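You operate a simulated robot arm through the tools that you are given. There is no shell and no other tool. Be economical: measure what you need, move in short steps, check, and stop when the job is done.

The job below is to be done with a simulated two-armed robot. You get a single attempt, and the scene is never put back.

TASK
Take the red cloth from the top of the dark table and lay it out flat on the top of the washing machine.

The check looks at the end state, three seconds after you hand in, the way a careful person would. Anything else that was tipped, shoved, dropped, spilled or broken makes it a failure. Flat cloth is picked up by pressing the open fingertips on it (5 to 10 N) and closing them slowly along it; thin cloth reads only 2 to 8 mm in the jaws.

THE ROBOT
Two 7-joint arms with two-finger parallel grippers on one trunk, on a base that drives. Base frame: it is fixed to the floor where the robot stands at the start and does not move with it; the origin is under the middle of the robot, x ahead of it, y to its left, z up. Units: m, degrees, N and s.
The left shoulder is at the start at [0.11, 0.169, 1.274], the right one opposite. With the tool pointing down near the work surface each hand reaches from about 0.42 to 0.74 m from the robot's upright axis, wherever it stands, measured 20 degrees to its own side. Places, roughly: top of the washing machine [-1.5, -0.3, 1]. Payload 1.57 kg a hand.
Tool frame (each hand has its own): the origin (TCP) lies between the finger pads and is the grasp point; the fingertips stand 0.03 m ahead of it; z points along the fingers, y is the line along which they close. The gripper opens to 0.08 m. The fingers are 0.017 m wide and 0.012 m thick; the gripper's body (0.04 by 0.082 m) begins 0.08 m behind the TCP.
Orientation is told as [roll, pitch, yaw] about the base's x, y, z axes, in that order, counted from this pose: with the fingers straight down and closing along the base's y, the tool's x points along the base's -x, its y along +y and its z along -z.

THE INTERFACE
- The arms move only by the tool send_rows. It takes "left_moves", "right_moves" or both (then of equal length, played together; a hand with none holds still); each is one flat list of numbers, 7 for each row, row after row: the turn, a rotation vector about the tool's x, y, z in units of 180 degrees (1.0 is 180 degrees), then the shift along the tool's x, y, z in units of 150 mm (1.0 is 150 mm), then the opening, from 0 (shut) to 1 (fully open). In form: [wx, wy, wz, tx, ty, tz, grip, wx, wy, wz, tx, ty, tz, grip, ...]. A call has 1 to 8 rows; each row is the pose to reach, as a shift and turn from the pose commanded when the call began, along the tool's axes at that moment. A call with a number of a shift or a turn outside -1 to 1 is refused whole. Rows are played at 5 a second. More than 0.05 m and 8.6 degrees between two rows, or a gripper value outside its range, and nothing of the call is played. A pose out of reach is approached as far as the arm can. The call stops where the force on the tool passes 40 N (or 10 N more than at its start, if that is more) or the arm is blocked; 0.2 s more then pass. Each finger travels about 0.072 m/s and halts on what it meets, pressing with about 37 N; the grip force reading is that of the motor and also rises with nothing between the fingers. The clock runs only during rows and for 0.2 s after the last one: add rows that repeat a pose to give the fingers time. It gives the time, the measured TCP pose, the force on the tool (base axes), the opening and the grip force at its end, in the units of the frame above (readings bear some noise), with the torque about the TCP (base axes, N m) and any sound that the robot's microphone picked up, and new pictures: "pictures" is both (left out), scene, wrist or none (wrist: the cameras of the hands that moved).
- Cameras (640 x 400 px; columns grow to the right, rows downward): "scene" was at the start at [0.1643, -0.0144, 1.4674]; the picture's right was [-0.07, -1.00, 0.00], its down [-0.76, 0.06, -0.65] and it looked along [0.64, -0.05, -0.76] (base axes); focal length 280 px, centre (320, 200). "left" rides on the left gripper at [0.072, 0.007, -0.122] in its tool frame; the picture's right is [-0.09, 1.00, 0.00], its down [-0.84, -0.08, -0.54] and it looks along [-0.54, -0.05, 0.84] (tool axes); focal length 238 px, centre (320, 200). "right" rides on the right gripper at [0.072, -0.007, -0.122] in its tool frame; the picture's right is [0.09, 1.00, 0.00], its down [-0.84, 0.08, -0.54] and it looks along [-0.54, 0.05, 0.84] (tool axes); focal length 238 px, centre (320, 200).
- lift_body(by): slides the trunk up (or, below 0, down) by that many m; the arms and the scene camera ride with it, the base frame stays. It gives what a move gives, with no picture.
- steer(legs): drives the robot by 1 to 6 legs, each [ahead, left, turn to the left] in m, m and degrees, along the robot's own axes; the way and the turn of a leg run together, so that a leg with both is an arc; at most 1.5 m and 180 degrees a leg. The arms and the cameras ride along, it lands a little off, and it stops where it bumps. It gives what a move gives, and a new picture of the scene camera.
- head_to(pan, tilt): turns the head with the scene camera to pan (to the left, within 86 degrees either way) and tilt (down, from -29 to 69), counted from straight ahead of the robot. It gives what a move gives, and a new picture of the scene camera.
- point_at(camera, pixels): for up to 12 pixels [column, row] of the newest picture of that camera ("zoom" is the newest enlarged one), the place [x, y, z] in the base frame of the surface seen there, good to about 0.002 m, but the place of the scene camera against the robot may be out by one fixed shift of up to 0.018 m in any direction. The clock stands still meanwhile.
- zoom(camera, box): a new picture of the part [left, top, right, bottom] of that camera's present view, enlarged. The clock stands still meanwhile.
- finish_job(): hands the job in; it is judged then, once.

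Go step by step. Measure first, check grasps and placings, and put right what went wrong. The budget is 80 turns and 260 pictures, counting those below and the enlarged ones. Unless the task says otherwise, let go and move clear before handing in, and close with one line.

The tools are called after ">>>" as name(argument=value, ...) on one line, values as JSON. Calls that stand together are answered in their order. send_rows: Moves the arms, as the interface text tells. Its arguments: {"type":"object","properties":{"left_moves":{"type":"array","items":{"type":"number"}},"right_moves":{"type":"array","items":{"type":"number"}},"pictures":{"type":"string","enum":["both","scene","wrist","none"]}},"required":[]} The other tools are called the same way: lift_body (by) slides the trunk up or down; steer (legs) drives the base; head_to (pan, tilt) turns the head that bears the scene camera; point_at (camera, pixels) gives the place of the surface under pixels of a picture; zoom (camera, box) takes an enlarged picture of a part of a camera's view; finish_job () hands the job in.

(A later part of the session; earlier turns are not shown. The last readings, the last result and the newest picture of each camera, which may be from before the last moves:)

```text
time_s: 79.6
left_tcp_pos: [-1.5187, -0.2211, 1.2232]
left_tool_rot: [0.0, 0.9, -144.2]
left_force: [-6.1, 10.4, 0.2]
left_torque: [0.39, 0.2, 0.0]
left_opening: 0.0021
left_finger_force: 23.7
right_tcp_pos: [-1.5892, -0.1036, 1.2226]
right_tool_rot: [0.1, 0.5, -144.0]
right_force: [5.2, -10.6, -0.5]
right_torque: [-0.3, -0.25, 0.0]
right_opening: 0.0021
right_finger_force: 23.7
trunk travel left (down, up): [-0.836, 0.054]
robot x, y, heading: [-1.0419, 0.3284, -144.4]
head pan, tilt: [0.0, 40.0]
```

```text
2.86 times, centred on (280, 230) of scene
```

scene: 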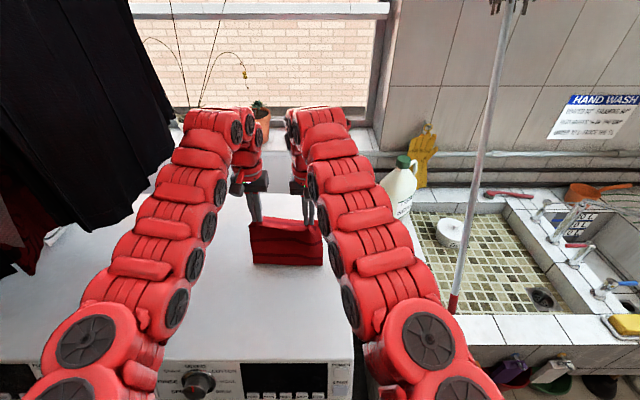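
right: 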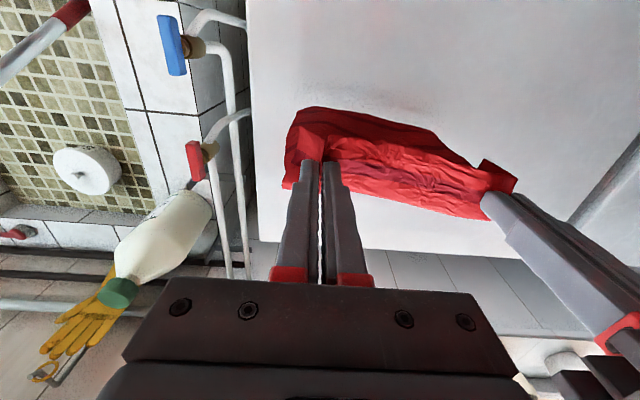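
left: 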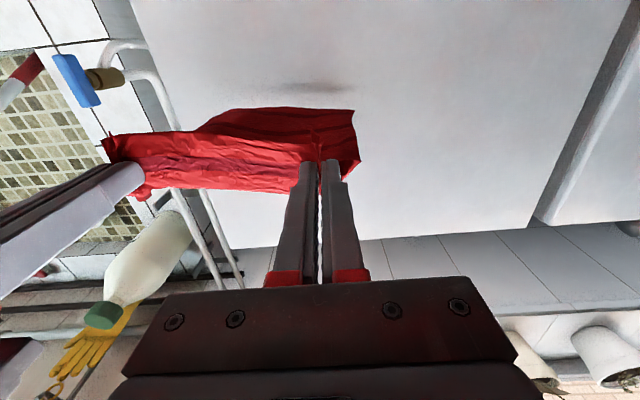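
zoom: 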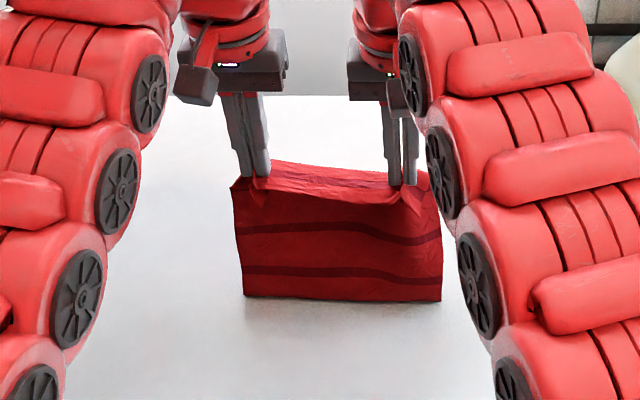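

The hem is trailing forward as wanted. I'm continuing with alternating down and back steps.

>>> lift_body(by=-0.03)

>>> steer(legs=[[-0.035, 0, 0]])

>>> lift_body(by=-0.03)

>>> steer(legs=[[-0.03, 0, 0]])

>>> zoom(camera="left", box=[0, 0, 640, 400])

>>> zoom(camera="scene", box=[200, 160, 360, 300])

```text
time_s: 80.4
left_tcp_pos: [-1.5136, -0.2165, 1.1976]
left_tool_rot: [-0.1, 0.4, -144.4]
left_force: [-3.4, 7.5, -0.8]
left_torque: [0.19, 0.12, -0.04]
left_opening: 0.0019
left_finger_force: 23.2
right_tcp_pos: [-1.5823, -0.0994, 1.1977]
right_tool_rot: [0.1, 0.2, -143.8]
right_force: [5.2, -7.1, 0.4]
right_torque: [-0.25, -0.11, -0.02]
right_opening: 0.002
right_finger_force: 23.5
trunk travel left (down, up): [-0.806, 0.084]
robot x, y, heading: [-1.0425, 0.3263, -144.2]
head pan, tilt: [0.0, 40.0]
```

```text
time_s: 81.2
left_tcp_pos: [-1.491, -0.1998, 1.1925]
left_tool_rot: [-0.1, 1.0, -144.3]
left_force: [-6.0, 9.2, -0.5]
left_torque: [0.3, 0.09, -0.08]
left_opening: 0.0021
left_finger_force: 23.7
right_tcp_pos: [-1.5611, -0.0828, 1.1926]
right_tool_rot: [0.0, 0.4, -144.0]
right_force: [4.1, -9.5, -1.1]
right_torque: [-0.23, -0.21, 0.0]
right_opening: 0.002
right_finger_force: 23.7
trunk travel left (down, up): [-0.806, 0.084]
robot x, y, heading: [-1.0158, 0.3489, -144.1]
head pan, tilt: [0.0, 40.0]
```

scene: 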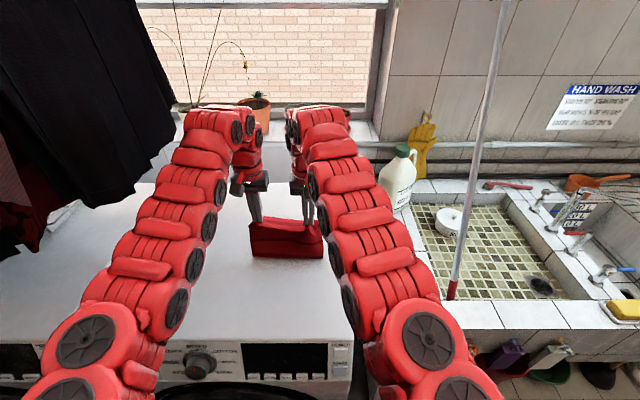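

```text
time_s: 82.0
left_tcp_pos: [-1.4868, -0.1948, 1.1671]
left_tool_rot: [-0.1, 0.5, -144.5]
left_force: [-4.0, 6.8, -0.2]
left_torque: [0.17, 0.12, -0.02]
left_opening: 0.0021
left_finger_force: 23.3
right_tcp_pos: [-1.5551, -0.0804, 1.1681]
right_tool_rot: [0.1, 0.1, -143.9]
right_force: [4.1, -6.6, -0.6]
right_torque: [-0.22, -0.09, -0.03]
right_opening: 0.0019
right_finger_force: 23.4
trunk travel left (down, up): [-0.776, 0.114]
robot x, y, heading: [-1.0152, 0.3469, -144.1]
head pan, tilt: [0.0, 40.0]
```

```text
time_s: 82.8
left_tcp_pos: [-1.4652, -0.1829, 1.162]
left_tool_rot: [-0.1, 1.0, -144.4]
left_force: [-5.0, 7.7, 0.0]
left_torque: [0.23, 0.1, -0.03]
left_opening: 0.002
left_finger_force: 24.5
right_tcp_pos: [-1.5359, -0.0665, 1.1634]
right_tool_rot: [0.1, 0.6, -144.0]
right_force: [4.5, -7.8, -0.9]
right_torque: [-0.19, -0.22, -0.02]
right_opening: 0.002
right_finger_force: 23.5
trunk travel left (down, up): [-0.776, 0.114]
robot x, y, heading: [-0.9894, 0.3658, -144.2]
head pan, tilt: [0.0, 40.0]
```

scene: 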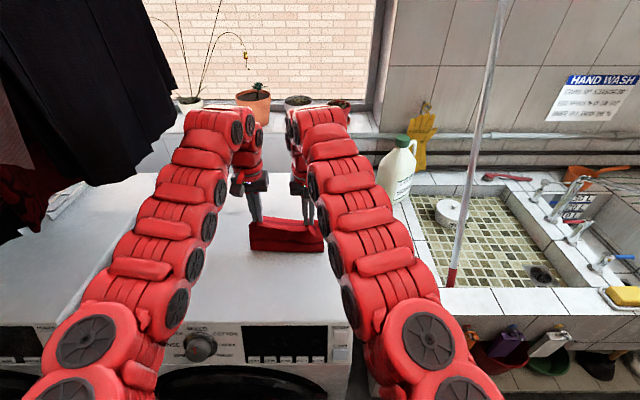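

```text
1.00 times, centred on (320, 200) of left (not enlarged: the box is as wide or as high as the picture)
```

zoom: 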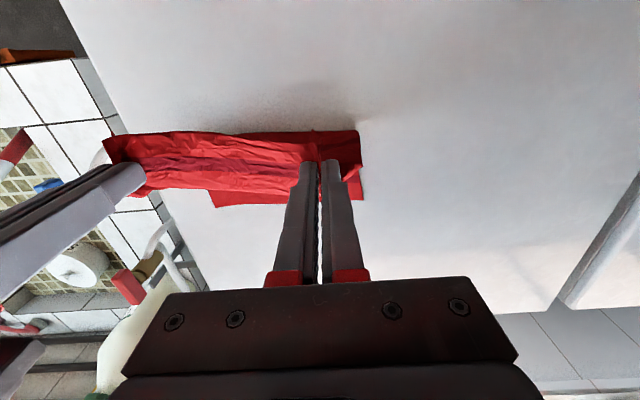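

```text
2.86 times, centred on (280, 230) of scene
```

zoom: 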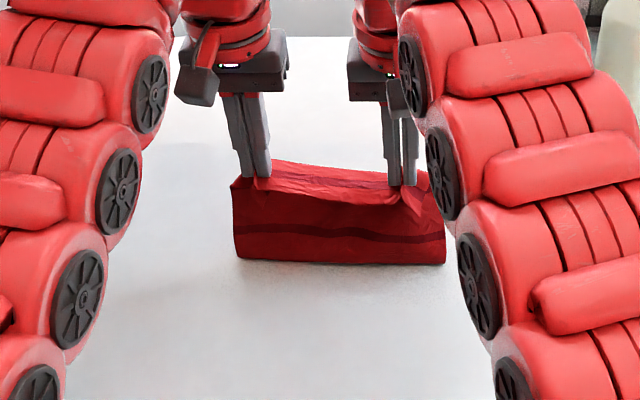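

The hem now lies forward of the hands, visible at row 205 of the left picture. I'm continuing.

>>> lift_body(by=-0.03)

>>> steer(legs=[[-0.03, 0, 0]])

>>> lift_body(by=-0.03)

>>> steer(legs=[[-0.03, 0, 0]])

>>> zoom(camera="left", box=[0, 0, 640, 400])

>>> zoom(camera="right", box=[0, 0, 640, 400])

```text
time_s: 83.6
left_tcp_pos: [-1.4624, -0.1784, 1.1372]
left_tool_rot: [-0.1, 0.5, -144.5]
left_force: [-2.5, 4.6, -0.2]
left_torque: [0.18, 0.15, -0.01]
left_opening: 0.002
left_finger_force: 23.5
right_tcp_pos: [-1.5305, -0.0631, 1.1382]
right_tool_rot: [0.2, 0.0, -143.9]
right_force: [3.6, -4.8, 1.0]
right_torque: [-0.2, -0.07, -0.02]
right_opening: 0.0022
right_finger_force: 23.4
trunk travel left (down, up): [-0.746, 0.144]
robot x, y, heading: [-0.9924, 0.3619, -144.1]
head pan, tilt: [0.0, 40.0]
```

```text
time_s: 84.4
left_tcp_pos: [-1.4408, -0.1634, 1.1334]
left_tool_rot: [-0.1, 0.9, -144.5]
left_force: [-4.6, 6.9, -0.3]
left_torque: [0.24, 0.11, -0.03]
left_opening: 0.0023
left_finger_force: 23.6
right_tcp_pos: [-1.5116, -0.0486, 1.1328]
right_tool_rot: [0.0, 0.4, -144.1]
right_force: [2.8, -6.8, 1.1]
right_torque: [-0.19, -0.2, 0.01]
right_opening: 0.002
right_finger_force: 23.7
trunk travel left (down, up): [-0.746, 0.144]
robot x, y, heading: [-0.9647, 0.3856, -144.4]
head pan, tilt: [0.0, 40.0]
```

scene: 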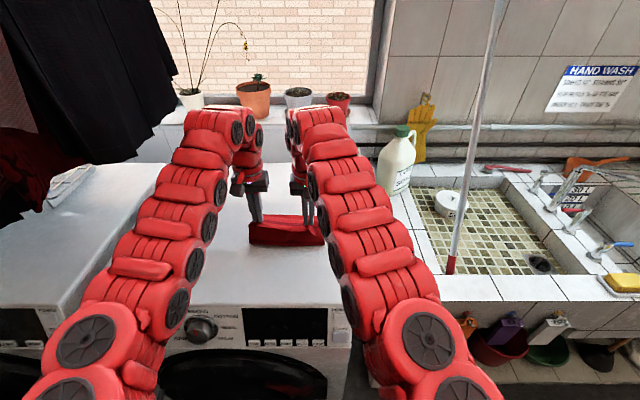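

```text
time_s: 85.2
left_tcp_pos: [-1.4374, -0.1606, 1.1068]
left_tool_rot: [-0.1, 0.6, -144.5]
left_force: [-2.5, 5.9, 0.6]
left_torque: [0.16, 0.1, -0.04]
left_opening: 0.0021
left_finger_force: 23.3
right_tcp_pos: [-1.506, -0.0451, 1.1075]
right_tool_rot: [0.2, 0.1, -143.9]
right_force: [2.5, -4.8, 0.5]
right_torque: [-0.2, -0.07, -0.03]
right_opening: 0.0019
right_finger_force: 23.5
trunk travel left (down, up): [-0.716, 0.174]
robot x, y, heading: [-0.9668, 0.3818, -144.0]
head pan, tilt: [0.0, 40.0]
```

```text
time_s: 86.0
left_tcp_pos: [-1.4165, -0.1459, 1.104]
left_tool_rot: [0.0, 0.9, -144.4]
left_force: [-3.3, 6.1, -0.9]
left_torque: [0.2, 0.13, -0.02]
left_opening: 0.002
left_finger_force: 23.9
right_tcp_pos: [-1.4869, -0.0308, 1.1037]
right_tool_rot: [0.2, 0.4, -144.1]
right_force: [2.5, -6.2, 0.2]
right_torque: [-0.18, -0.15, 0.01]
right_opening: 0.0018
right_finger_force: 23.3
trunk travel left (down, up): [-0.716, 0.174]
robot x, y, heading: [-0.9412, 0.4016, -144.0]
head pan, tilt: [0.0, 40.0]
```

scene: 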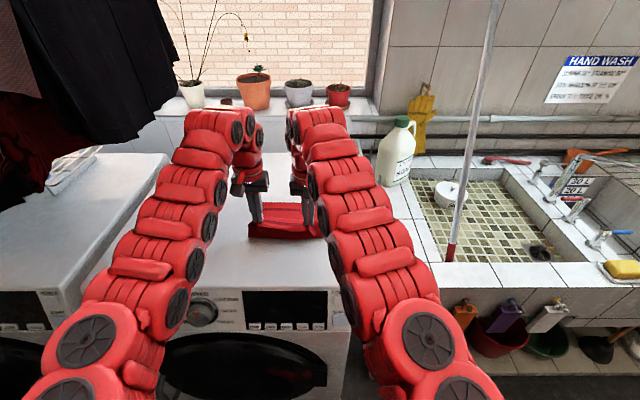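

```text
1.00 times, centred on (320, 200) of left (not enlarged: the box is as wide or as high as the picture)
```

zoom: 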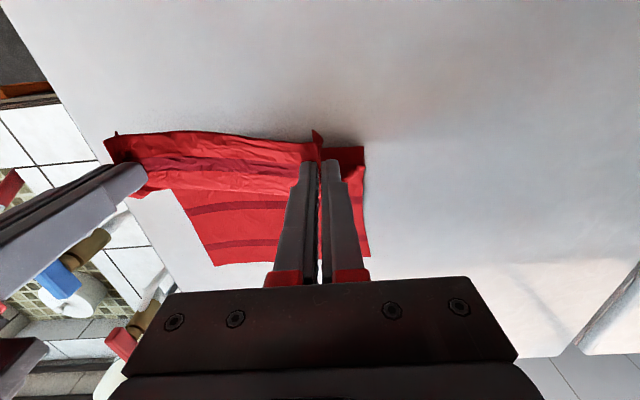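

```text
1.00 times, centred on (320, 200) of right (not enlarged: the box is as wide or as high as the picture)
```

zoom: 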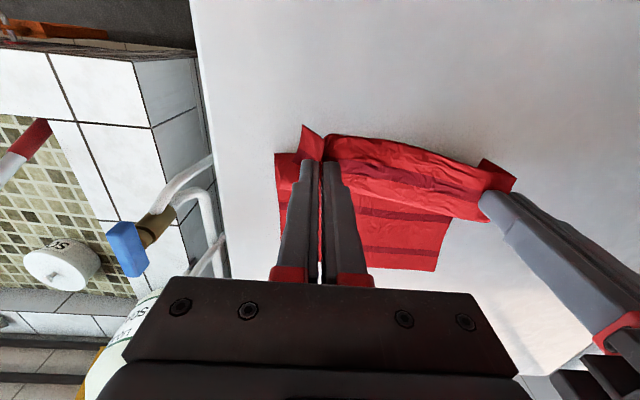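

The far part lies flat with its stripes straight. About 9 cm of height is left, so I'm continuing.

>>> lift_body(by=-0.03)

>>> steer(legs=[[-0.03, 0, 0]])

>>> lift_body(by=-0.03)

>>> steer(legs=[[-0.025, 0, 0]])

>>> zoom(camera="left", box=[0, 0, 640, 400])

>>> zoom(camera="right", box=[0, 0, 640, 400])

```text
time_s: 86.7
left_tcp_pos: [-1.4144, -0.1431, 1.0762]
left_tool_rot: [-0.1, 0.6, -144.5]
left_force: [-3.2, 4.2, 0.5]
left_torque: [0.12, 0.12, -0.06]
left_opening: 0.002
left_finger_force: 23.9
right_tcp_pos: [-1.4834, -0.0285, 1.0764]
right_tool_rot: [0.2, 0.0, -143.9]
right_force: [2.6, -3.9, 0.3]
right_torque: [-0.16, -0.09, 0.0]
right_opening: 0.0018
right_finger_force: 23.4
trunk travel left (down, up): [-0.686, 0.204]
robot x, y, heading: [-0.9433, 0.4, -144.0]
head pan, tilt: [0.0, 40.0]
```

```text
time_s: 87.6
left_tcp_pos: [-1.3929, -0.1294, 1.0734]
left_tool_rot: [-0.2, 0.9, -144.6]
left_force: [-2.9, 4.4, -0.5]
left_torque: [0.21, 0.06, -0.01]
left_opening: 0.0019
left_finger_force: 23.7
right_tcp_pos: [-1.4634, -0.0134, 1.0732]
right_tool_rot: [0.1, 0.3, -144.0]
right_force: [2.2, -6.3, -0.3]
right_torque: [-0.12, -0.09, 0.02]
right_opening: 0.002
right_finger_force: 23.5
trunk travel left (down, up): [-0.686, 0.204]
robot x, y, heading: [-0.9163, 0.4178, -144.1]
head pan, tilt: [0.0, 40.0]
```

scene: 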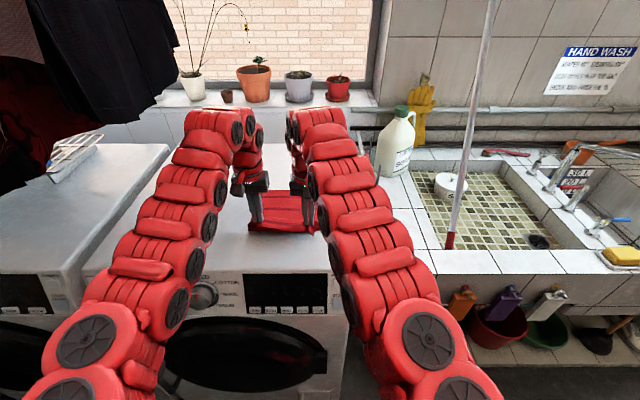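

```text
time_s: 88.3
left_tcp_pos: [-1.3911, -0.1251, 1.0474]
left_tool_rot: [-0.2, 0.6, -144.4]
left_force: [-1.5, 4.4, 0.5]
left_torque: [0.13, 0.09, -0.03]
left_opening: 0.0021
left_finger_force: 23.0
right_tcp_pos: [-1.4583, -0.0106, 1.0459]
right_tool_rot: [0.2, 0.1, -143.9]
right_force: [2.8, -3.5, 0.1]
right_torque: [-0.14, -0.08, -0.02]
right_opening: 0.0018
right_finger_force: 23.3
trunk travel left (down, up): [-0.656, 0.234]
robot x, y, heading: [-0.9197, 0.421, -144.2]
head pan, tilt: [0.0, 40.0]
```

```text
time_s: 89.1
left_tcp_pos: [-1.3729, -0.1139, 1.0434]
left_tool_rot: [-0.3, 0.8, -144.5]
left_force: [-2.3, 4.6, -0.3]
left_torque: [0.16, 0.07, -0.06]
left_opening: 0.0019
left_finger_force: 23.9
right_tcp_pos: [-1.4429, 0.0018, 1.0438]
right_tool_rot: [0.2, 0.4, -143.9]
right_force: [2.9, -3.8, 0.0]
right_torque: [-0.13, -0.1, 0.0]
right_opening: 0.0019
right_finger_force: 23.4
trunk travel left (down, up): [-0.656, 0.234]
robot x, y, heading: [-0.8984, 0.4299, -144.3]
head pan, tilt: [0.0, 40.0]
```

scene: 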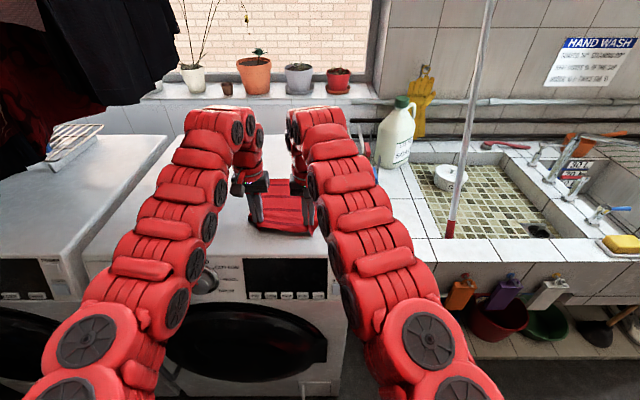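

```text
1.00 times, centred on (320, 200) of left (not enlarged: the box is as wide or as high as the picture)
```

zoom: 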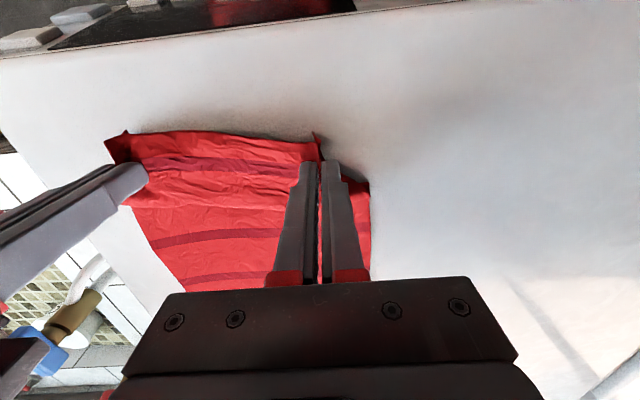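

```text
1.00 times, centred on (320, 200) of right (not enlarged: the box is as wide or as high as the picture)
```

zoom: 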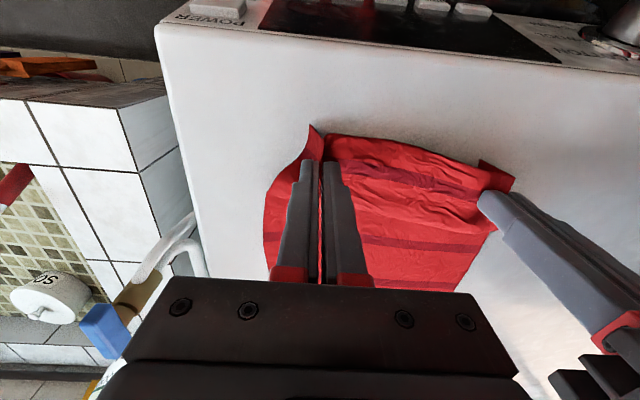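

Only 3 cm of height is left. Down 2 cm, back 1.5 cm, then a final touch with the arms.

>>> lift_body(by=-0.018)

>>> steer(legs=[[-0.018, 0, 0]])

>>> send_rows(left_moves=[0, 0, 0, 0, -0.01, 0.02, 0, 0, 0, 0, 0, -0.01, 0.04, 0, 0, 0, 0, 0, -0.01, 0.04, 0], right_moves=[0, 0, 0, 0, 0.01, 0.02, 0, 0, 0, 0, 0, 0.01, 0.04, 0, 0, 0, 0, 0, 0.01, 0.04, 0], pictures="both")

```text
time_s: 89.8
left_tcp_pos: [-1.3712, -0.1107, 1.0282]
left_tool_rot: [-0.3, 0.5, -144.6]
left_force: [-1.7, 4.3, 0.3]
left_torque: [0.1, 0.09, -0.03]
left_opening: 0.0022
left_finger_force: 23.4
right_tcp_pos: [-1.4393, 0.0028, 1.0293]
right_tool_rot: [0.2, 0.2, -143.9]
right_force: [3.0, -4.0, 0.2]
right_torque: [-0.12, -0.06, 0.01]
right_opening: 0.0018
right_finger_force: 23.3
trunk travel left (down, up): [-0.638, 0.252]
robot x, y, heading: [-0.9001, 0.4323, -144.1]
head pan, tilt: [0.0, 40.0]
```

```text
time_s: 90.6
left_tcp_pos: [-1.3592, -0.1032, 1.0246]
left_tool_rot: [-0.2, 0.9, -144.4]
left_force: [-3.3, 3.1, -0.2]
left_torque: [0.15, 0.06, -0.03]
left_opening: 0.0021
left_finger_force: 23.2
right_tcp_pos: [-1.4283, 0.012, 1.0252]
right_tool_rot: [0.2, 0.4, -143.9]
right_force: [1.9, -4.3, -0.8]
right_torque: [-0.1, -0.09, -0.02]
right_opening: 0.002
right_finger_force: 24.0
trunk travel left (down, up): [-0.638, 0.252]
robot x, y, heading: [-0.8851, 0.4429, -144.1]
head pan, tilt: [0.0, 40.0]
```

scene: 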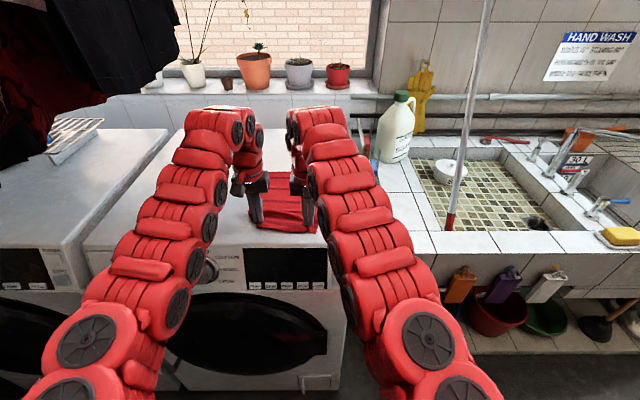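

```text
time_s: 91.4
left_tcp_pos: [-1.3574, -0.1007, 1.0208]
left_tool_rot: [-0.3, 0.7, -144.6]
left_force: [-0.3, 0.4, 0.0]
left_torque: [0.02, -0.02, 0.0]
left_opening: 0.0022
left_finger_force: 23.3
right_tcp_pos: [-1.4239, 0.0112, 1.0207]
right_tool_rot: [0.1, 0.2, -144.0]
right_force: [0.5, -0.8, -0.2]
right_torque: [-0.04, -0.02, -0.01]
right_opening: 0.002
right_finger_force: 23.4
trunk travel left (down, up): [-0.638, 0.252]
robot x, y, heading: [-0.8864, 0.4417, -144.1]
head pan, tilt: [0.0, 40.0]
```

scene: 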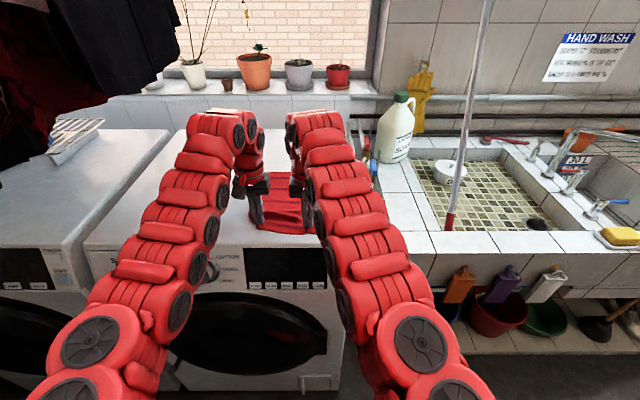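
right: 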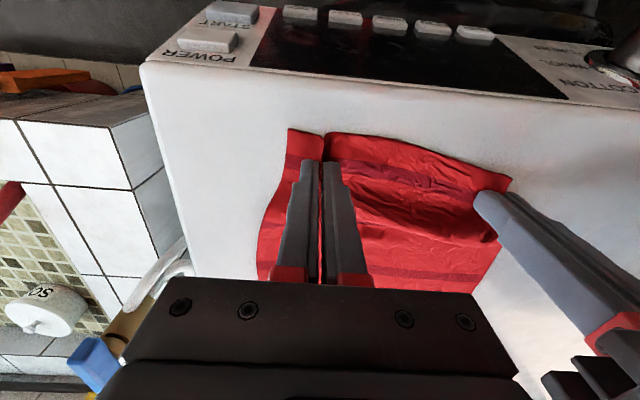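
left: 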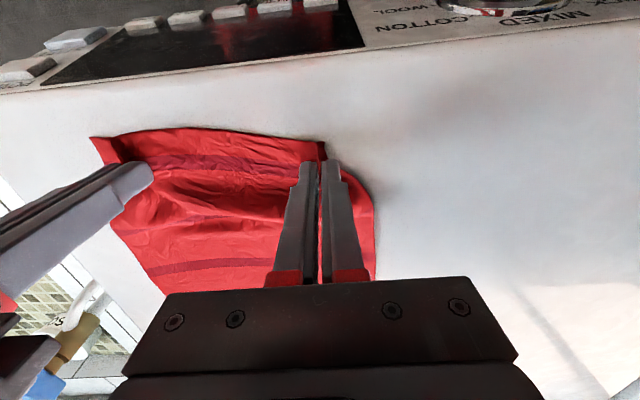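

The near part still has a slack bulge. I'm spreading the hands slightly and pulling back 1.5 cm before touching down.

>>> send_rows(left_moves=[0, 0, 0, 0, 0.01, 0, 0, 0, 0, 0, 0, 0.016, 0, 0, 0, 0, 0, 0, 0.016, 0, 0], right_moves=[0, 0, 0, 0, -0.01, 0, 0, 0, 0, 0, 0, -0.016, 0, 0, 0, 0, 0, 0, -0.016, 0, 0], pictures="none")

>>> steer(legs=[[-0.018, 0, 0]])

>>> zoom(camera="left", box=[0, 0, 640, 400])

>>> zoom(camera="right", box=[0, 0, 640, 400])

```text
time_s: 92.2
left_tcp_pos: [-1.3567, -0.1016, 1.0216]
left_tool_rot: [-0.2, 0.6, -144.6]
left_force: [-3.4, 6.0, 0.6]
left_torque: [0.16, 0.12, -0.01]
left_opening: 0.0021
left_finger_force: 23.7
right_tcp_pos: [-1.4262, 0.0136, 1.0212]
right_tool_rot: [0.2, 0.3, -143.9]
right_force: [3.0, -4.8, 0.2]
right_torque: [-0.14, -0.08, 0.0]
right_opening: 0.002
right_finger_force: 23.5
trunk travel left (down, up): [-0.638, 0.252]
robot x, y, heading: [-0.886, 0.4394, -144.1]
head pan, tilt: [0.0, 40.0]
```

```text
time_s: 92.9
left_tcp_pos: [-1.3446, -0.0924, 1.019]
left_tool_rot: [-0.3, 0.9, -144.7]
left_force: [-3.6, 5.0, 0.1]
left_torque: [0.17, 0.1, -0.03]
left_opening: 0.0021
left_finger_force: 23.4
right_tcp_pos: [-1.4142, 0.0223, 1.0182]
right_tool_rot: [0.2, 0.3, -144.0]
right_force: [2.9, -6.8, -0.2]
right_torque: [-0.16, -0.12, 0.0]
right_opening: 0.0021
right_finger_force: 23.7
trunk travel left (down, up): [-0.638, 0.252]
robot x, y, heading: [-0.8682, 0.4537, -143.9]
head pan, tilt: [0.0, 40.0]
```

scene: 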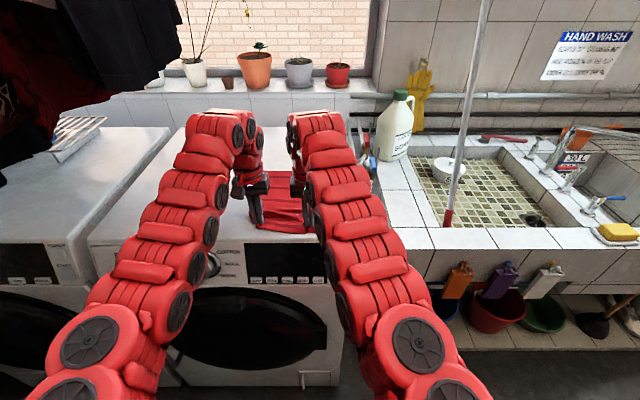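

```text
1.00 times, centred on (320, 200) of left (not enlarged: the box is as wide or as high as the picture)
```

zoom: 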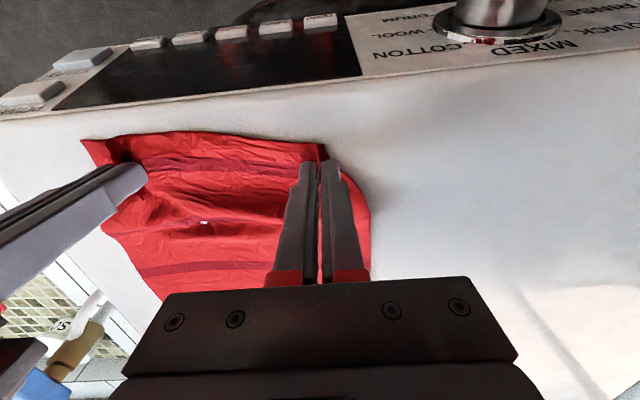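

```text
1.00 times, centred on (320, 200) of right (not enlarged: the box is as wide or as high as the picture)
```

zoom: 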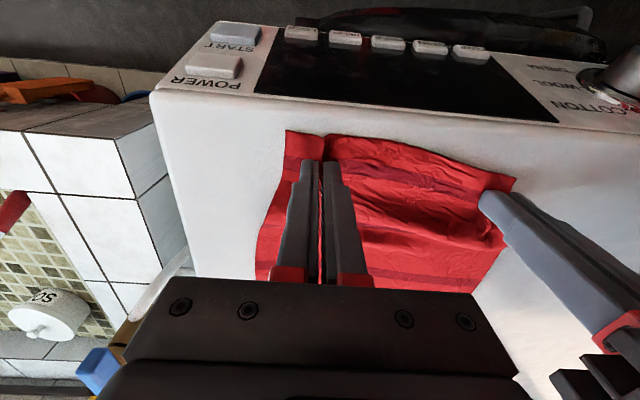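

A shallow wrinkle remains between the pinches. I'm touching down to about 5 N and then opening slowly under pressure so the pinched folds spread out again.

>>> send_rows(left_moves=[0, 0, 0, 0, 0, 0.012, 0, 0, 0, 0, 0, 0, 0.024, 0, 0, 0, 0, 0, 0, 0.03, 0, 0, 0, 0, 0, 0, 0.03, 0], right_moves=[0, 0, 0, 0, 0, 0.012, 0, 0, 0, 0, 0, 0, 0.024, 0, 0, 0, 0, 0, 0, 0.03, 0, 0, 0, 0, 0, 0, 0.03, 0], pictures="none")

```text
time_s: 93.9
left_tcp_pos: [-1.3438, -0.0903, 1.0168]
left_tool_rot: [-0.2, 0.7, -144.7]
left_force: [-3.0, 5.1, 1.8]
left_torque: [0.17, 0.08, 0.01]
left_opening: 0.002
left_finger_force: 23.4
right_tcp_pos: [-1.4136, 0.024, 1.018]
right_tool_rot: [0.2, 0.1, -143.9]
right_force: [3.6, -5.6, 0.1]
right_torque: [-0.17, -0.07, -0.01]
right_opening: 0.0019
right_finger_force: 23.6
trunk travel left (down, up): [-0.638, 0.252]
robot x, y, heading: [-0.873, 0.4477, -143.8]
head pan, tilt: [0.0, 40.0]
```

>>> send_rows(left_moves=[0, 0, 0, 0, 0, 0.006, 0, 0, 0, 0, 0, 0, 0.012, 0, 0, 0, 0, 0, 0, 0.012, 0], right_moves=[0, 0, 0, 0, 0, 0.01, 0, 0, 0, 0, 0, 0, 0.02, 0, 0, 0, 0, 0, 0, 0.02, 0], pictures="none")

```text
time_s: 94.7
left_tcp_pos: [-1.3429, -0.0917, 1.0161]
left_tool_rot: [-0.2, 0.6, -144.6]
left_force: [-5.1, 4.9, 10.4]
left_torque: [0.07, 0.17, -0.06]
left_opening: 0.002
left_finger_force: 23.0
right_tcp_pos: [-1.4115, 0.0239, 1.0151]
right_tool_rot: [0.1, 0.0, -143.9]
right_force: [2.6, -6.6, 6.5]
right_torque: [-0.24, -0.04, -0.03]
right_opening: 0.0017
right_finger_force: 23.8
trunk travel left (down, up): [-0.638, 0.252]
robot x, y, heading: [-0.8723, 0.4477, -144.1]
head pan, tilt: [0.0, 40.0]
```

Contact is 10 N on the left and 6.5 N on the right. Opening slowly.

>>> send_rows(left_moves=[0, 0, 0, 0, 0, -0.002, 0.05, 0, 0, 0, 0, 0, -0.002, 0.1, 0, 0, 0, 0, 0, -0.002, 0.15, 0, 0, 0, 0, 0, -0.002, 0.2, 0, 0, 0, 0, 0, -0.002, 0.25, 0, 0, 0, 0, 0, -0.002, 0.3, 0, 0, 0, 0, 0, -0.002, 0.3], right_moves=[0, 0, 0, 0, 0, 0, 0.05, 0, 0, 0, 0, 0, 0, 0.1, 0, 0, 0, 0, 0, 0, 0.15, 0, 0, 0, 0, 0, 0, 0.2, 0, 0, 0, 0, 0, 0, 0.25, 0, 0, 0, 0, 0, 0, 0.3, 0, 0, 0, 0, 0, 0, 0.3], pictures="wrist")

```text
time_s: 96.3
left_tcp_pos: [-1.3417, -0.0916, 1.0165]
left_tool_rot: [-0.2, 0.6, -144.7]
left_force: [-0.1, 1.6, 4.9]
left_torque: [-0.04, 0.01, -0.01]
left_opening: 0.0233
left_finger_force: 0.0
right_tcp_pos: [-1.4112, 0.0246, 1.0155]
right_tool_rot: [0.3, 0.0, -143.9]
right_force: [0.8, -1.9, 11.7]
right_torque: [0.1, 0.05, 0.0]
right_opening: 0.021
right_finger_force: 0.1
trunk travel left (down, up): [-0.638, 0.252]
robot x, y, heading: [-0.8717, 0.452, -144.2]
head pan, tilt: [0.0, 40.0]
```

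right: 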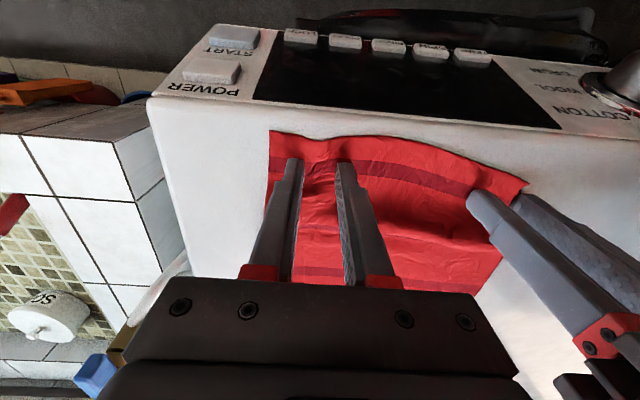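
left: 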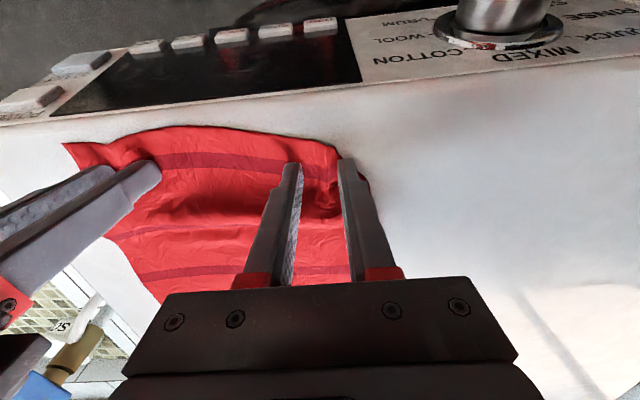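

The folds spread out. Lifting the hands straight up to see how it lies.

>>> send_rows(left_moves=[0, 0, 0, 0, 0, -0.1, 0.3, 0, 0, 0, 0, 0, -0.35, 0.3, 0, 0, 0, 0, 0, -0.6, 0.3, 0, 0, 0, 0, 0, -0.6, 0.3], right_moves=[0, 0, 0, 0, 0, -0.1, 0.3, 0, 0, 0, 0, 0, -0.35, 0.3, 0, 0, 0, 0, 0, -0.6, 0.3, 0, 0, 0, 0, 0, -0.6, 0.3], pictures="both")

```text
time_s: 97.3
left_tcp_pos: [-1.3476, -0.0958, 1.0969]
left_tool_rot: [-0.2, 0.6, -144.6]
left_force: [0.1, -0.2, 0.4]
left_torque: [0.0, -0.02, 0.0]
left_opening: 0.024
left_finger_force: 0.0
left hand out of reach, approached as far as the arm can: row 3, 4
right_tcp_pos: [-1.413, 0.0395, 1.0673]
right_tool_rot: [0.3, 0.2, -143.9]
right_force: [0.2, 0.7, 0.6]
right_torque: [-0.01, 0.02, 0.0]
right_opening: 0.0239
right_finger_force: 0.1
right hand out of reach, approached as far as the arm can: row 2, 3, 4
trunk travel left (down, up): [-0.638, 0.252]
robot x, y, heading: [-0.8706, 0.4513, -144.2]
head pan, tilt: [0.0, 40.0]
```

scene: 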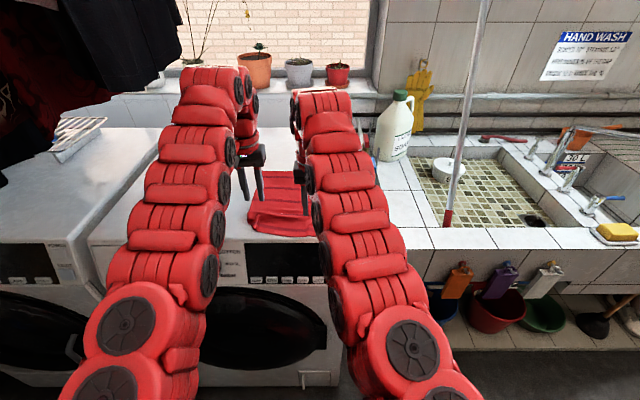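
right: 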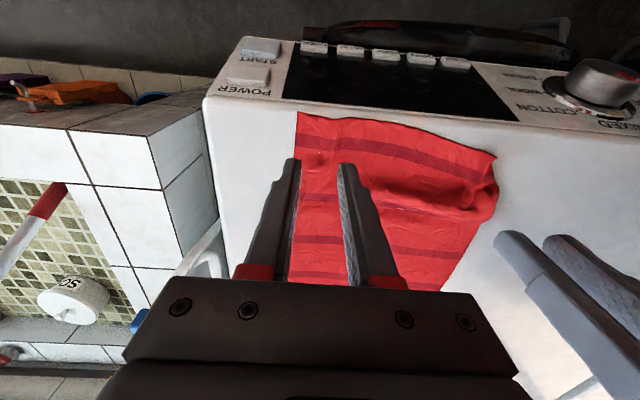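
left: 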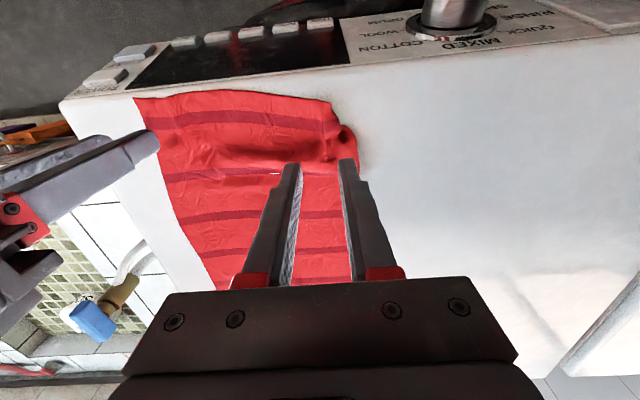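

Nearly flat, but there is a bump at the near-left corner, around (335,135) in the left picture. I'll raise the trunk, come 10 cm closer and inspect it before smoothing.

>>> lift_body(by=0.2)

>>> steer(legs=[[0.1, 0, 0]])

>>> zoom(camera="left", box=[0, 0, 640, 400])

>>> zoom(camera="scene", box=[180, 170, 380, 330])

```text
time_s: 99.5
left_tcp_pos: [-1.3477, -0.0952, 1.2959]
left_tool_rot: [-0.1, 0.7, -144.6]
left_force: [0.5, -0.1, 0.1]
left_torque: [0.0, 0.04, -0.01]
left_opening: 0.0237
left_finger_force: 0.0
right_tcp_pos: [-1.413, 0.0396, 1.2681]
right_tool_rot: [0.3, 0.3, -143.9]
right_force: [0.3, 0.3, -0.1]
right_torque: [-0.02, -0.02, -0.02]
right_opening: 0.0239
right_finger_force: 0.0
trunk travel left (down, up): [-0.838, 0.052]
robot x, y, heading: [-0.8736, 0.4504, -144.2]
head pan, tilt: [0.0, 40.0]
```

```text
time_s: 100.7
left_tcp_pos: [-1.4261, -0.1526, 1.2975]
left_tool_rot: [-0.1, 0.6, -144.5]
left_force: [0.7, 0.2, -0.8]
left_torque: [-0.01, 0.02, 0.01]
left_opening: 0.0241
left_finger_force: 0.0
right_tcp_pos: [-1.4913, -0.0193, 1.2677]
right_tool_rot: [0.2, 0.2, -143.8]
right_force: [-0.5, 0.6, -0.3]
right_torque: [0.01, -0.03, -0.01]
right_opening: 0.0243
right_finger_force: 0.1
trunk travel left (down, up): [-0.838, 0.052]
robot x, y, heading: [-0.9532, 0.3917, -144.2]
head pan, tilt: [0.0, 40.0]
```

scene: 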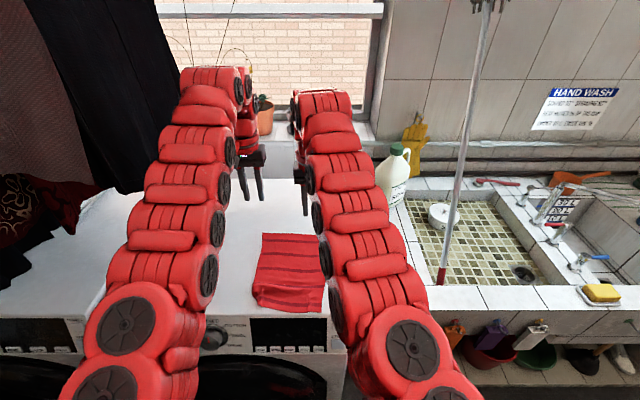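

```text
1.00 times, centred on (320, 200) of left (not enlarged: the box is as wide or as high as the picture)
```

zoom: 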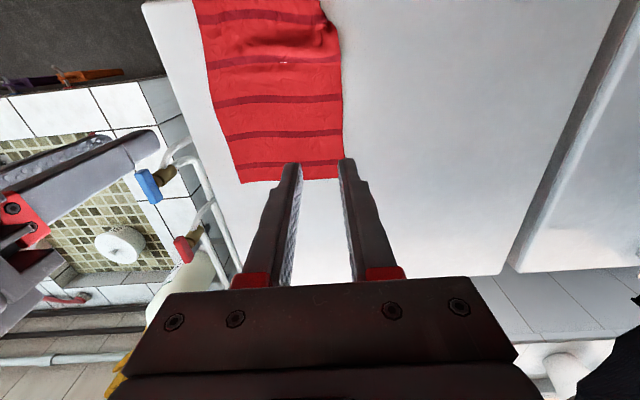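

```text
2.50 times, centred on (280, 250) of scene
```

zoom: 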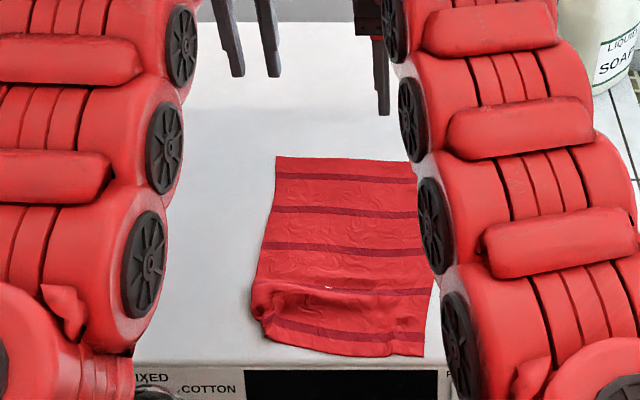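

Most of it is flat; the near-left corner (zoom pixel 260,310) is bunched. I'm measuring the corners and the bump.

>>> point_at(camera="zoom", pixels=[[278, 160], [415, 165], [421, 353], [268, 335], [262, 305], [252, 300], [280, 295], [330, 290], [380, 290], [330, 250], [300, 320], [345, 365]])

>>> zoom(camera="scene", box=[240, 260, 340, 325])

```text
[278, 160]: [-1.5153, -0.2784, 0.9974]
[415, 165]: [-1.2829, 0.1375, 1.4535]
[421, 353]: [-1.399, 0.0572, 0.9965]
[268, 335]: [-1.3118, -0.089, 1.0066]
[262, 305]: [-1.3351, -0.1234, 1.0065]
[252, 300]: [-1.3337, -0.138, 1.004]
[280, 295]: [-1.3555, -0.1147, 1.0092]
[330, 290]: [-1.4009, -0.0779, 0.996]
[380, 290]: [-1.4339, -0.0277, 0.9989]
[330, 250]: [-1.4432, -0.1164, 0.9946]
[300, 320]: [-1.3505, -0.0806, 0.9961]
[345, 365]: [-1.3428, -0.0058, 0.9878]
```

```text
6.15 times, centred on (290, 292) of scene
```

zoom: 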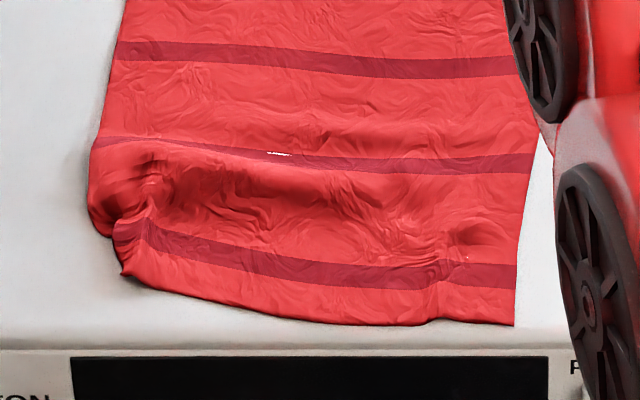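

The bump is about 1 cm high where the corner is tucked inward. I'll press closed left fingertips on the corner flap and drag it outward to the left. Getting precise points first.

>>> point_at(camera="zoom", pixels=[[165, 265], [130, 272], [110, 235], [150, 235], [75, 255], [300, 320], [300, 345], [120, 185], [200, 190]])

>>> point_at(camera="left", pixels=[[324, 10], [300, 30], [330, 50], [320, 35], [342, 170], [205, 70], [240, 182]])

```text
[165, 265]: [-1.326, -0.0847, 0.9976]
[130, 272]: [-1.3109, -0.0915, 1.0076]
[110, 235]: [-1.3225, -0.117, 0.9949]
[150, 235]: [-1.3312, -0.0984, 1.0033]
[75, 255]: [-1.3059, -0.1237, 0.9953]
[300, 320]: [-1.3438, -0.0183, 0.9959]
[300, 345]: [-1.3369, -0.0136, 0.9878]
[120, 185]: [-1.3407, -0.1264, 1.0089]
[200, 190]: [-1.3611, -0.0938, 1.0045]
```

```text
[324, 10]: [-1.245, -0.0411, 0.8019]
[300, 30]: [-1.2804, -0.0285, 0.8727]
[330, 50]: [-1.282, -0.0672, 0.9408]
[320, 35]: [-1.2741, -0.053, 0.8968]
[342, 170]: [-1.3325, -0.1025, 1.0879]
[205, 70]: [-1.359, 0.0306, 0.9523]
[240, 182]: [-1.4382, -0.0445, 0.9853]
```

I'm bringing the left hand down over the corner flap at about (-1.328,-0.092), fingers shut.

>>> send_rows(left_moves=[0, 0, 0, 0, 0, -0.0, 0.1, 0, 0, 0, 0, 0, 0.25, 0, 0, 0, 0, 0.1, 0, 0.5, 0, 0, 0, 0, 0.2, 0, 0.75, 0, 0, 0, 0, 0.3, 0.03, 1, 0, 0, 0, 0, 0.3, 0.03, 1, 0], pictures="none")

>>> send_rows(left_moves=[0, 0, 0, 0.12, 0.01, 0.15, 0, 0, 0, 0, 0.25, 0.02, 0.3, 0, 0, 0, 0, 0.36, 0.03, 0.45, 0, 0, 0, 0, 0.47, 0.03, 0.58, 0, 0, 0, 0, 0.47, 0.03, 0.58, 0], pictures="both")

```text
time_s: 102.1
left_tcp_pos: [-1.3885, -0.129, 1.1464]
left_tool_rot: [-0.2, 0.7, -144.5]
left_force: [0.3, 0.6, 0.3]
left_torque: [-0.01, -0.01, 0.01]
left_opening: 0.0002
left_finger_force: 20.8
right_tcp_pos: [-1.4932, -0.0199, 1.2675]
right_tool_rot: [0.1, 0.3, -143.9]
right_force: [0.0, 0.3, -0.7]
right_torque: [0.01, 0.01, -0.01]
right_opening: 0.024
right_finger_force: 0.0
trunk travel left (down, up): [-0.838, 0.052]
robot x, y, heading: [-0.952, 0.3959, -144.1]
head pan, tilt: [0.0, 40.0]
```

```text
time_s: 103.3
left_tcp_pos: [-1.343, -0.1129, 1.0564]
left_tool_rot: [1.6, -1.2, -144.7]
left_force: [1.2, 3.9, -8.2]
left_torque: [-0.49, 0.17, 0.01]
left_opening: 0.0
left_finger_force: 21.4
left hand out of reach, approached as far as the arm can: row 2, 3, 4, 5
right_tcp_pos: [-1.4959, -0.018, 1.2678]
right_tool_rot: [0.2, 0.3, -143.9]
right_force: [-0.8, -0.3, -0.6]
right_torque: [-0.02, -0.02, 0.01]
right_opening: 0.0243
right_finger_force: 0.1
trunk travel left (down, up): [-0.838, 0.052]
robot x, y, heading: [-0.9507, 0.396, -143.8]
head pan, tilt: [0.0, 40.0]
```

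scene: 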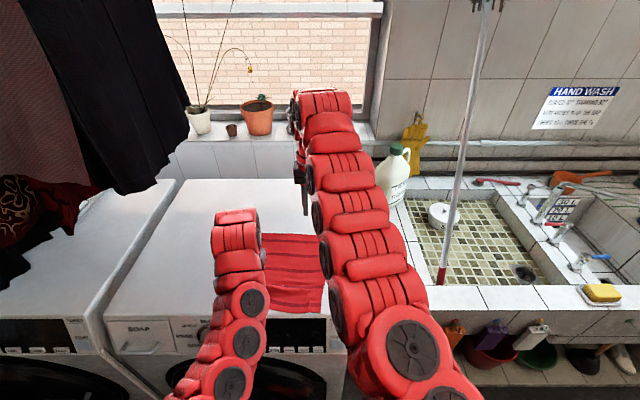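
left: 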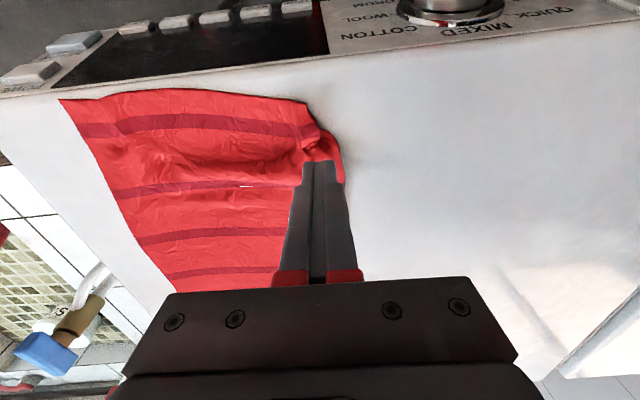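

The left arm is strained: it reads -8 N with a slight tilt, being too folded this close in. I'm raising the hand and backing the base off 12 cm for a better reach.

>>> send_rows(left_moves=[0, 0, 0, -0.1, 0, -0.2, 0, 0, 0, 0, -0.2, 0, -0.4, 0, 0, 0, 0, -0.3, 0, -0.55, 0, 0, 0, 0, -0.3, 0, -0.55, 0], pictures="none")

>>> steer(legs=[[-0.12, 0, 0]])

```text
time_s: 104.3
left_tcp_pos: [-1.3712, -0.1261, 1.121]
left_tool_rot: [-0.2, 0.7, -144.5]
left_force: [-0.3, -0.8, 0.1]
left_torque: [-0.01, 0.0, 0.01]
left_opening: 0.0
left_finger_force: 21.3
left hand out of reach, approached as far as the arm can: row 1, 2
right_tcp_pos: [-1.4927, -0.0222, 1.2677]
right_tool_rot: [0.2, 0.3, -143.9]
right_force: [0.1, 0.1, -0.1]
right_torque: [0.02, 0.02, 0.0]
right_opening: 0.0242
right_finger_force: 0.0
trunk travel left (down, up): [-0.838, 0.052]
robot x, y, heading: [-0.9514, 0.3906, -144.0]
head pan, tilt: [0.0, 40.0]
```

```text
time_s: 105.5
left_tcp_pos: [-1.2756, -0.0564, 1.1219]
left_tool_rot: [-0.2, 0.8, -144.5]
left_force: [-1.0, -0.4, 0.3]
left_torque: [-0.02, 0.01, -0.02]
left_opening: 0.0
left_finger_force: 21.1
right_tcp_pos: [-1.3956, 0.0488, 1.2663]
right_tool_rot: [0.2, 0.4, -144.0]
right_force: [-0.1, -0.2, 0.6]
right_torque: [-0.01, -0.05, 0.01]
right_opening: 0.0241
right_finger_force: 0.1
trunk travel left (down, up): [-0.838, 0.052]
robot x, y, heading: [-0.855, 0.466, -144.0]
head pan, tilt: [0.0, 40.0]
```

scene: 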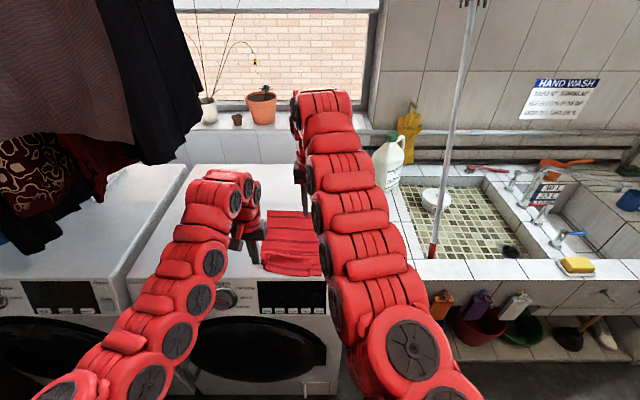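

The force is gone and the pose is comfortable. Moving over the corner flap and down to just above it.

>>> send_rows(left_moves=[0, 0, 0, -0.14, 0, 0.1, 0, 0, 0, 0, -0.28, 0, 0.25, 0, 0, 0, 0, -0.42, -0.01, 0.4, 0, 0, 0, 0, -0.42, -0.01, 0.54, 0, 0, 0, 0, -0.42, -0.01, 0.54, 0], pictures="wrist")

>>> zoom(camera="scene", box=[220, 190, 340, 290])

```text
time_s: 106.7
left_tcp_pos: [-1.3248, -0.0913, 1.0398]
left_tool_rot: [-0.1, 0.6, -144.5]
left_force: [-0.6, 0.0, 1.2]
left_torque: [0.0, -0.01, -0.01]
left_opening: 0.0
left_finger_force: 20.8
right_tcp_pos: [-1.396, 0.0495, 1.2689]
right_tool_rot: [0.4, 0.1, -143.9]
right_force: [0.3, -0.7, 1.0]
right_torque: [-0.02, 0.01, 0.0]
right_opening: 0.024
right_finger_force: 0.0
trunk travel left (down, up): [-0.838, 0.052]
robot x, y, heading: [-0.8556, 0.468, -144.5]
head pan, tilt: [0.0, 40.0]
```

left: 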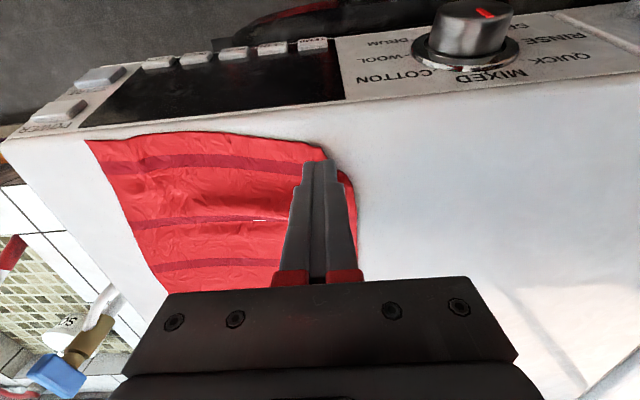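

```text
4.00 times, centred on (280, 240) of scene
```

zoom: 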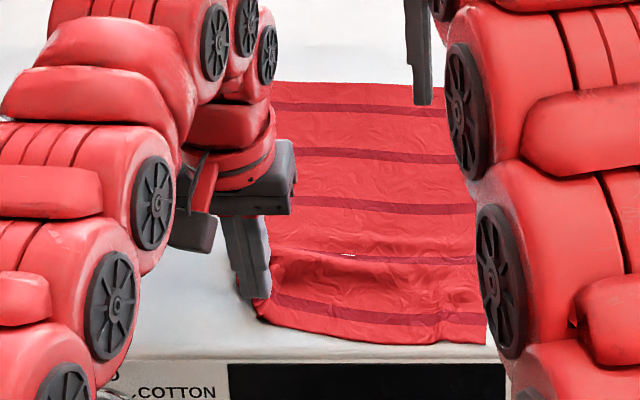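

The tips are above the corner flap. Lowering to press.

>>> send_rows(left_moves=[0, 0, 0, 0, 0, 0.1, 0, 0, 0, 0, 0, 0, 0.14, 0, 0, 0, 0, 0, 0, 0.157, 0, 0, 0, 0, 0, 0, 0.16, 0, 0, 0, 0, 0, 0, 0.16, 0], pictures="wrist")

```text
time_s: 107.9
left_tcp_pos: [-1.3262, -0.0911, 1.0175]
left_tool_rot: [-0.1, 0.5, -144.5]
left_force: [0.0, -0.4, 4.0]
left_torque: [-0.02, 0.03, 0.03]
left_opening: 0.0001
left_finger_force: 21.2
right_tcp_pos: [-1.3949, 0.0495, 1.2682]
right_tool_rot: [0.2, 0.1, -143.9]
right_force: [1.2, -1.0, -1.1]
right_torque: [0.01, 0.0, -0.04]
right_opening: 0.024
right_finger_force: 0.1
trunk travel left (down, up): [-0.838, 0.052]
robot x, y, heading: [-0.8518, 0.4621, -144.1]
head pan, tilt: [0.0, 40.0]
```

left: 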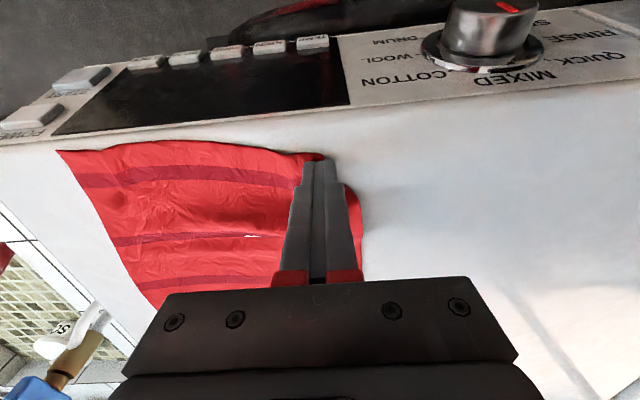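

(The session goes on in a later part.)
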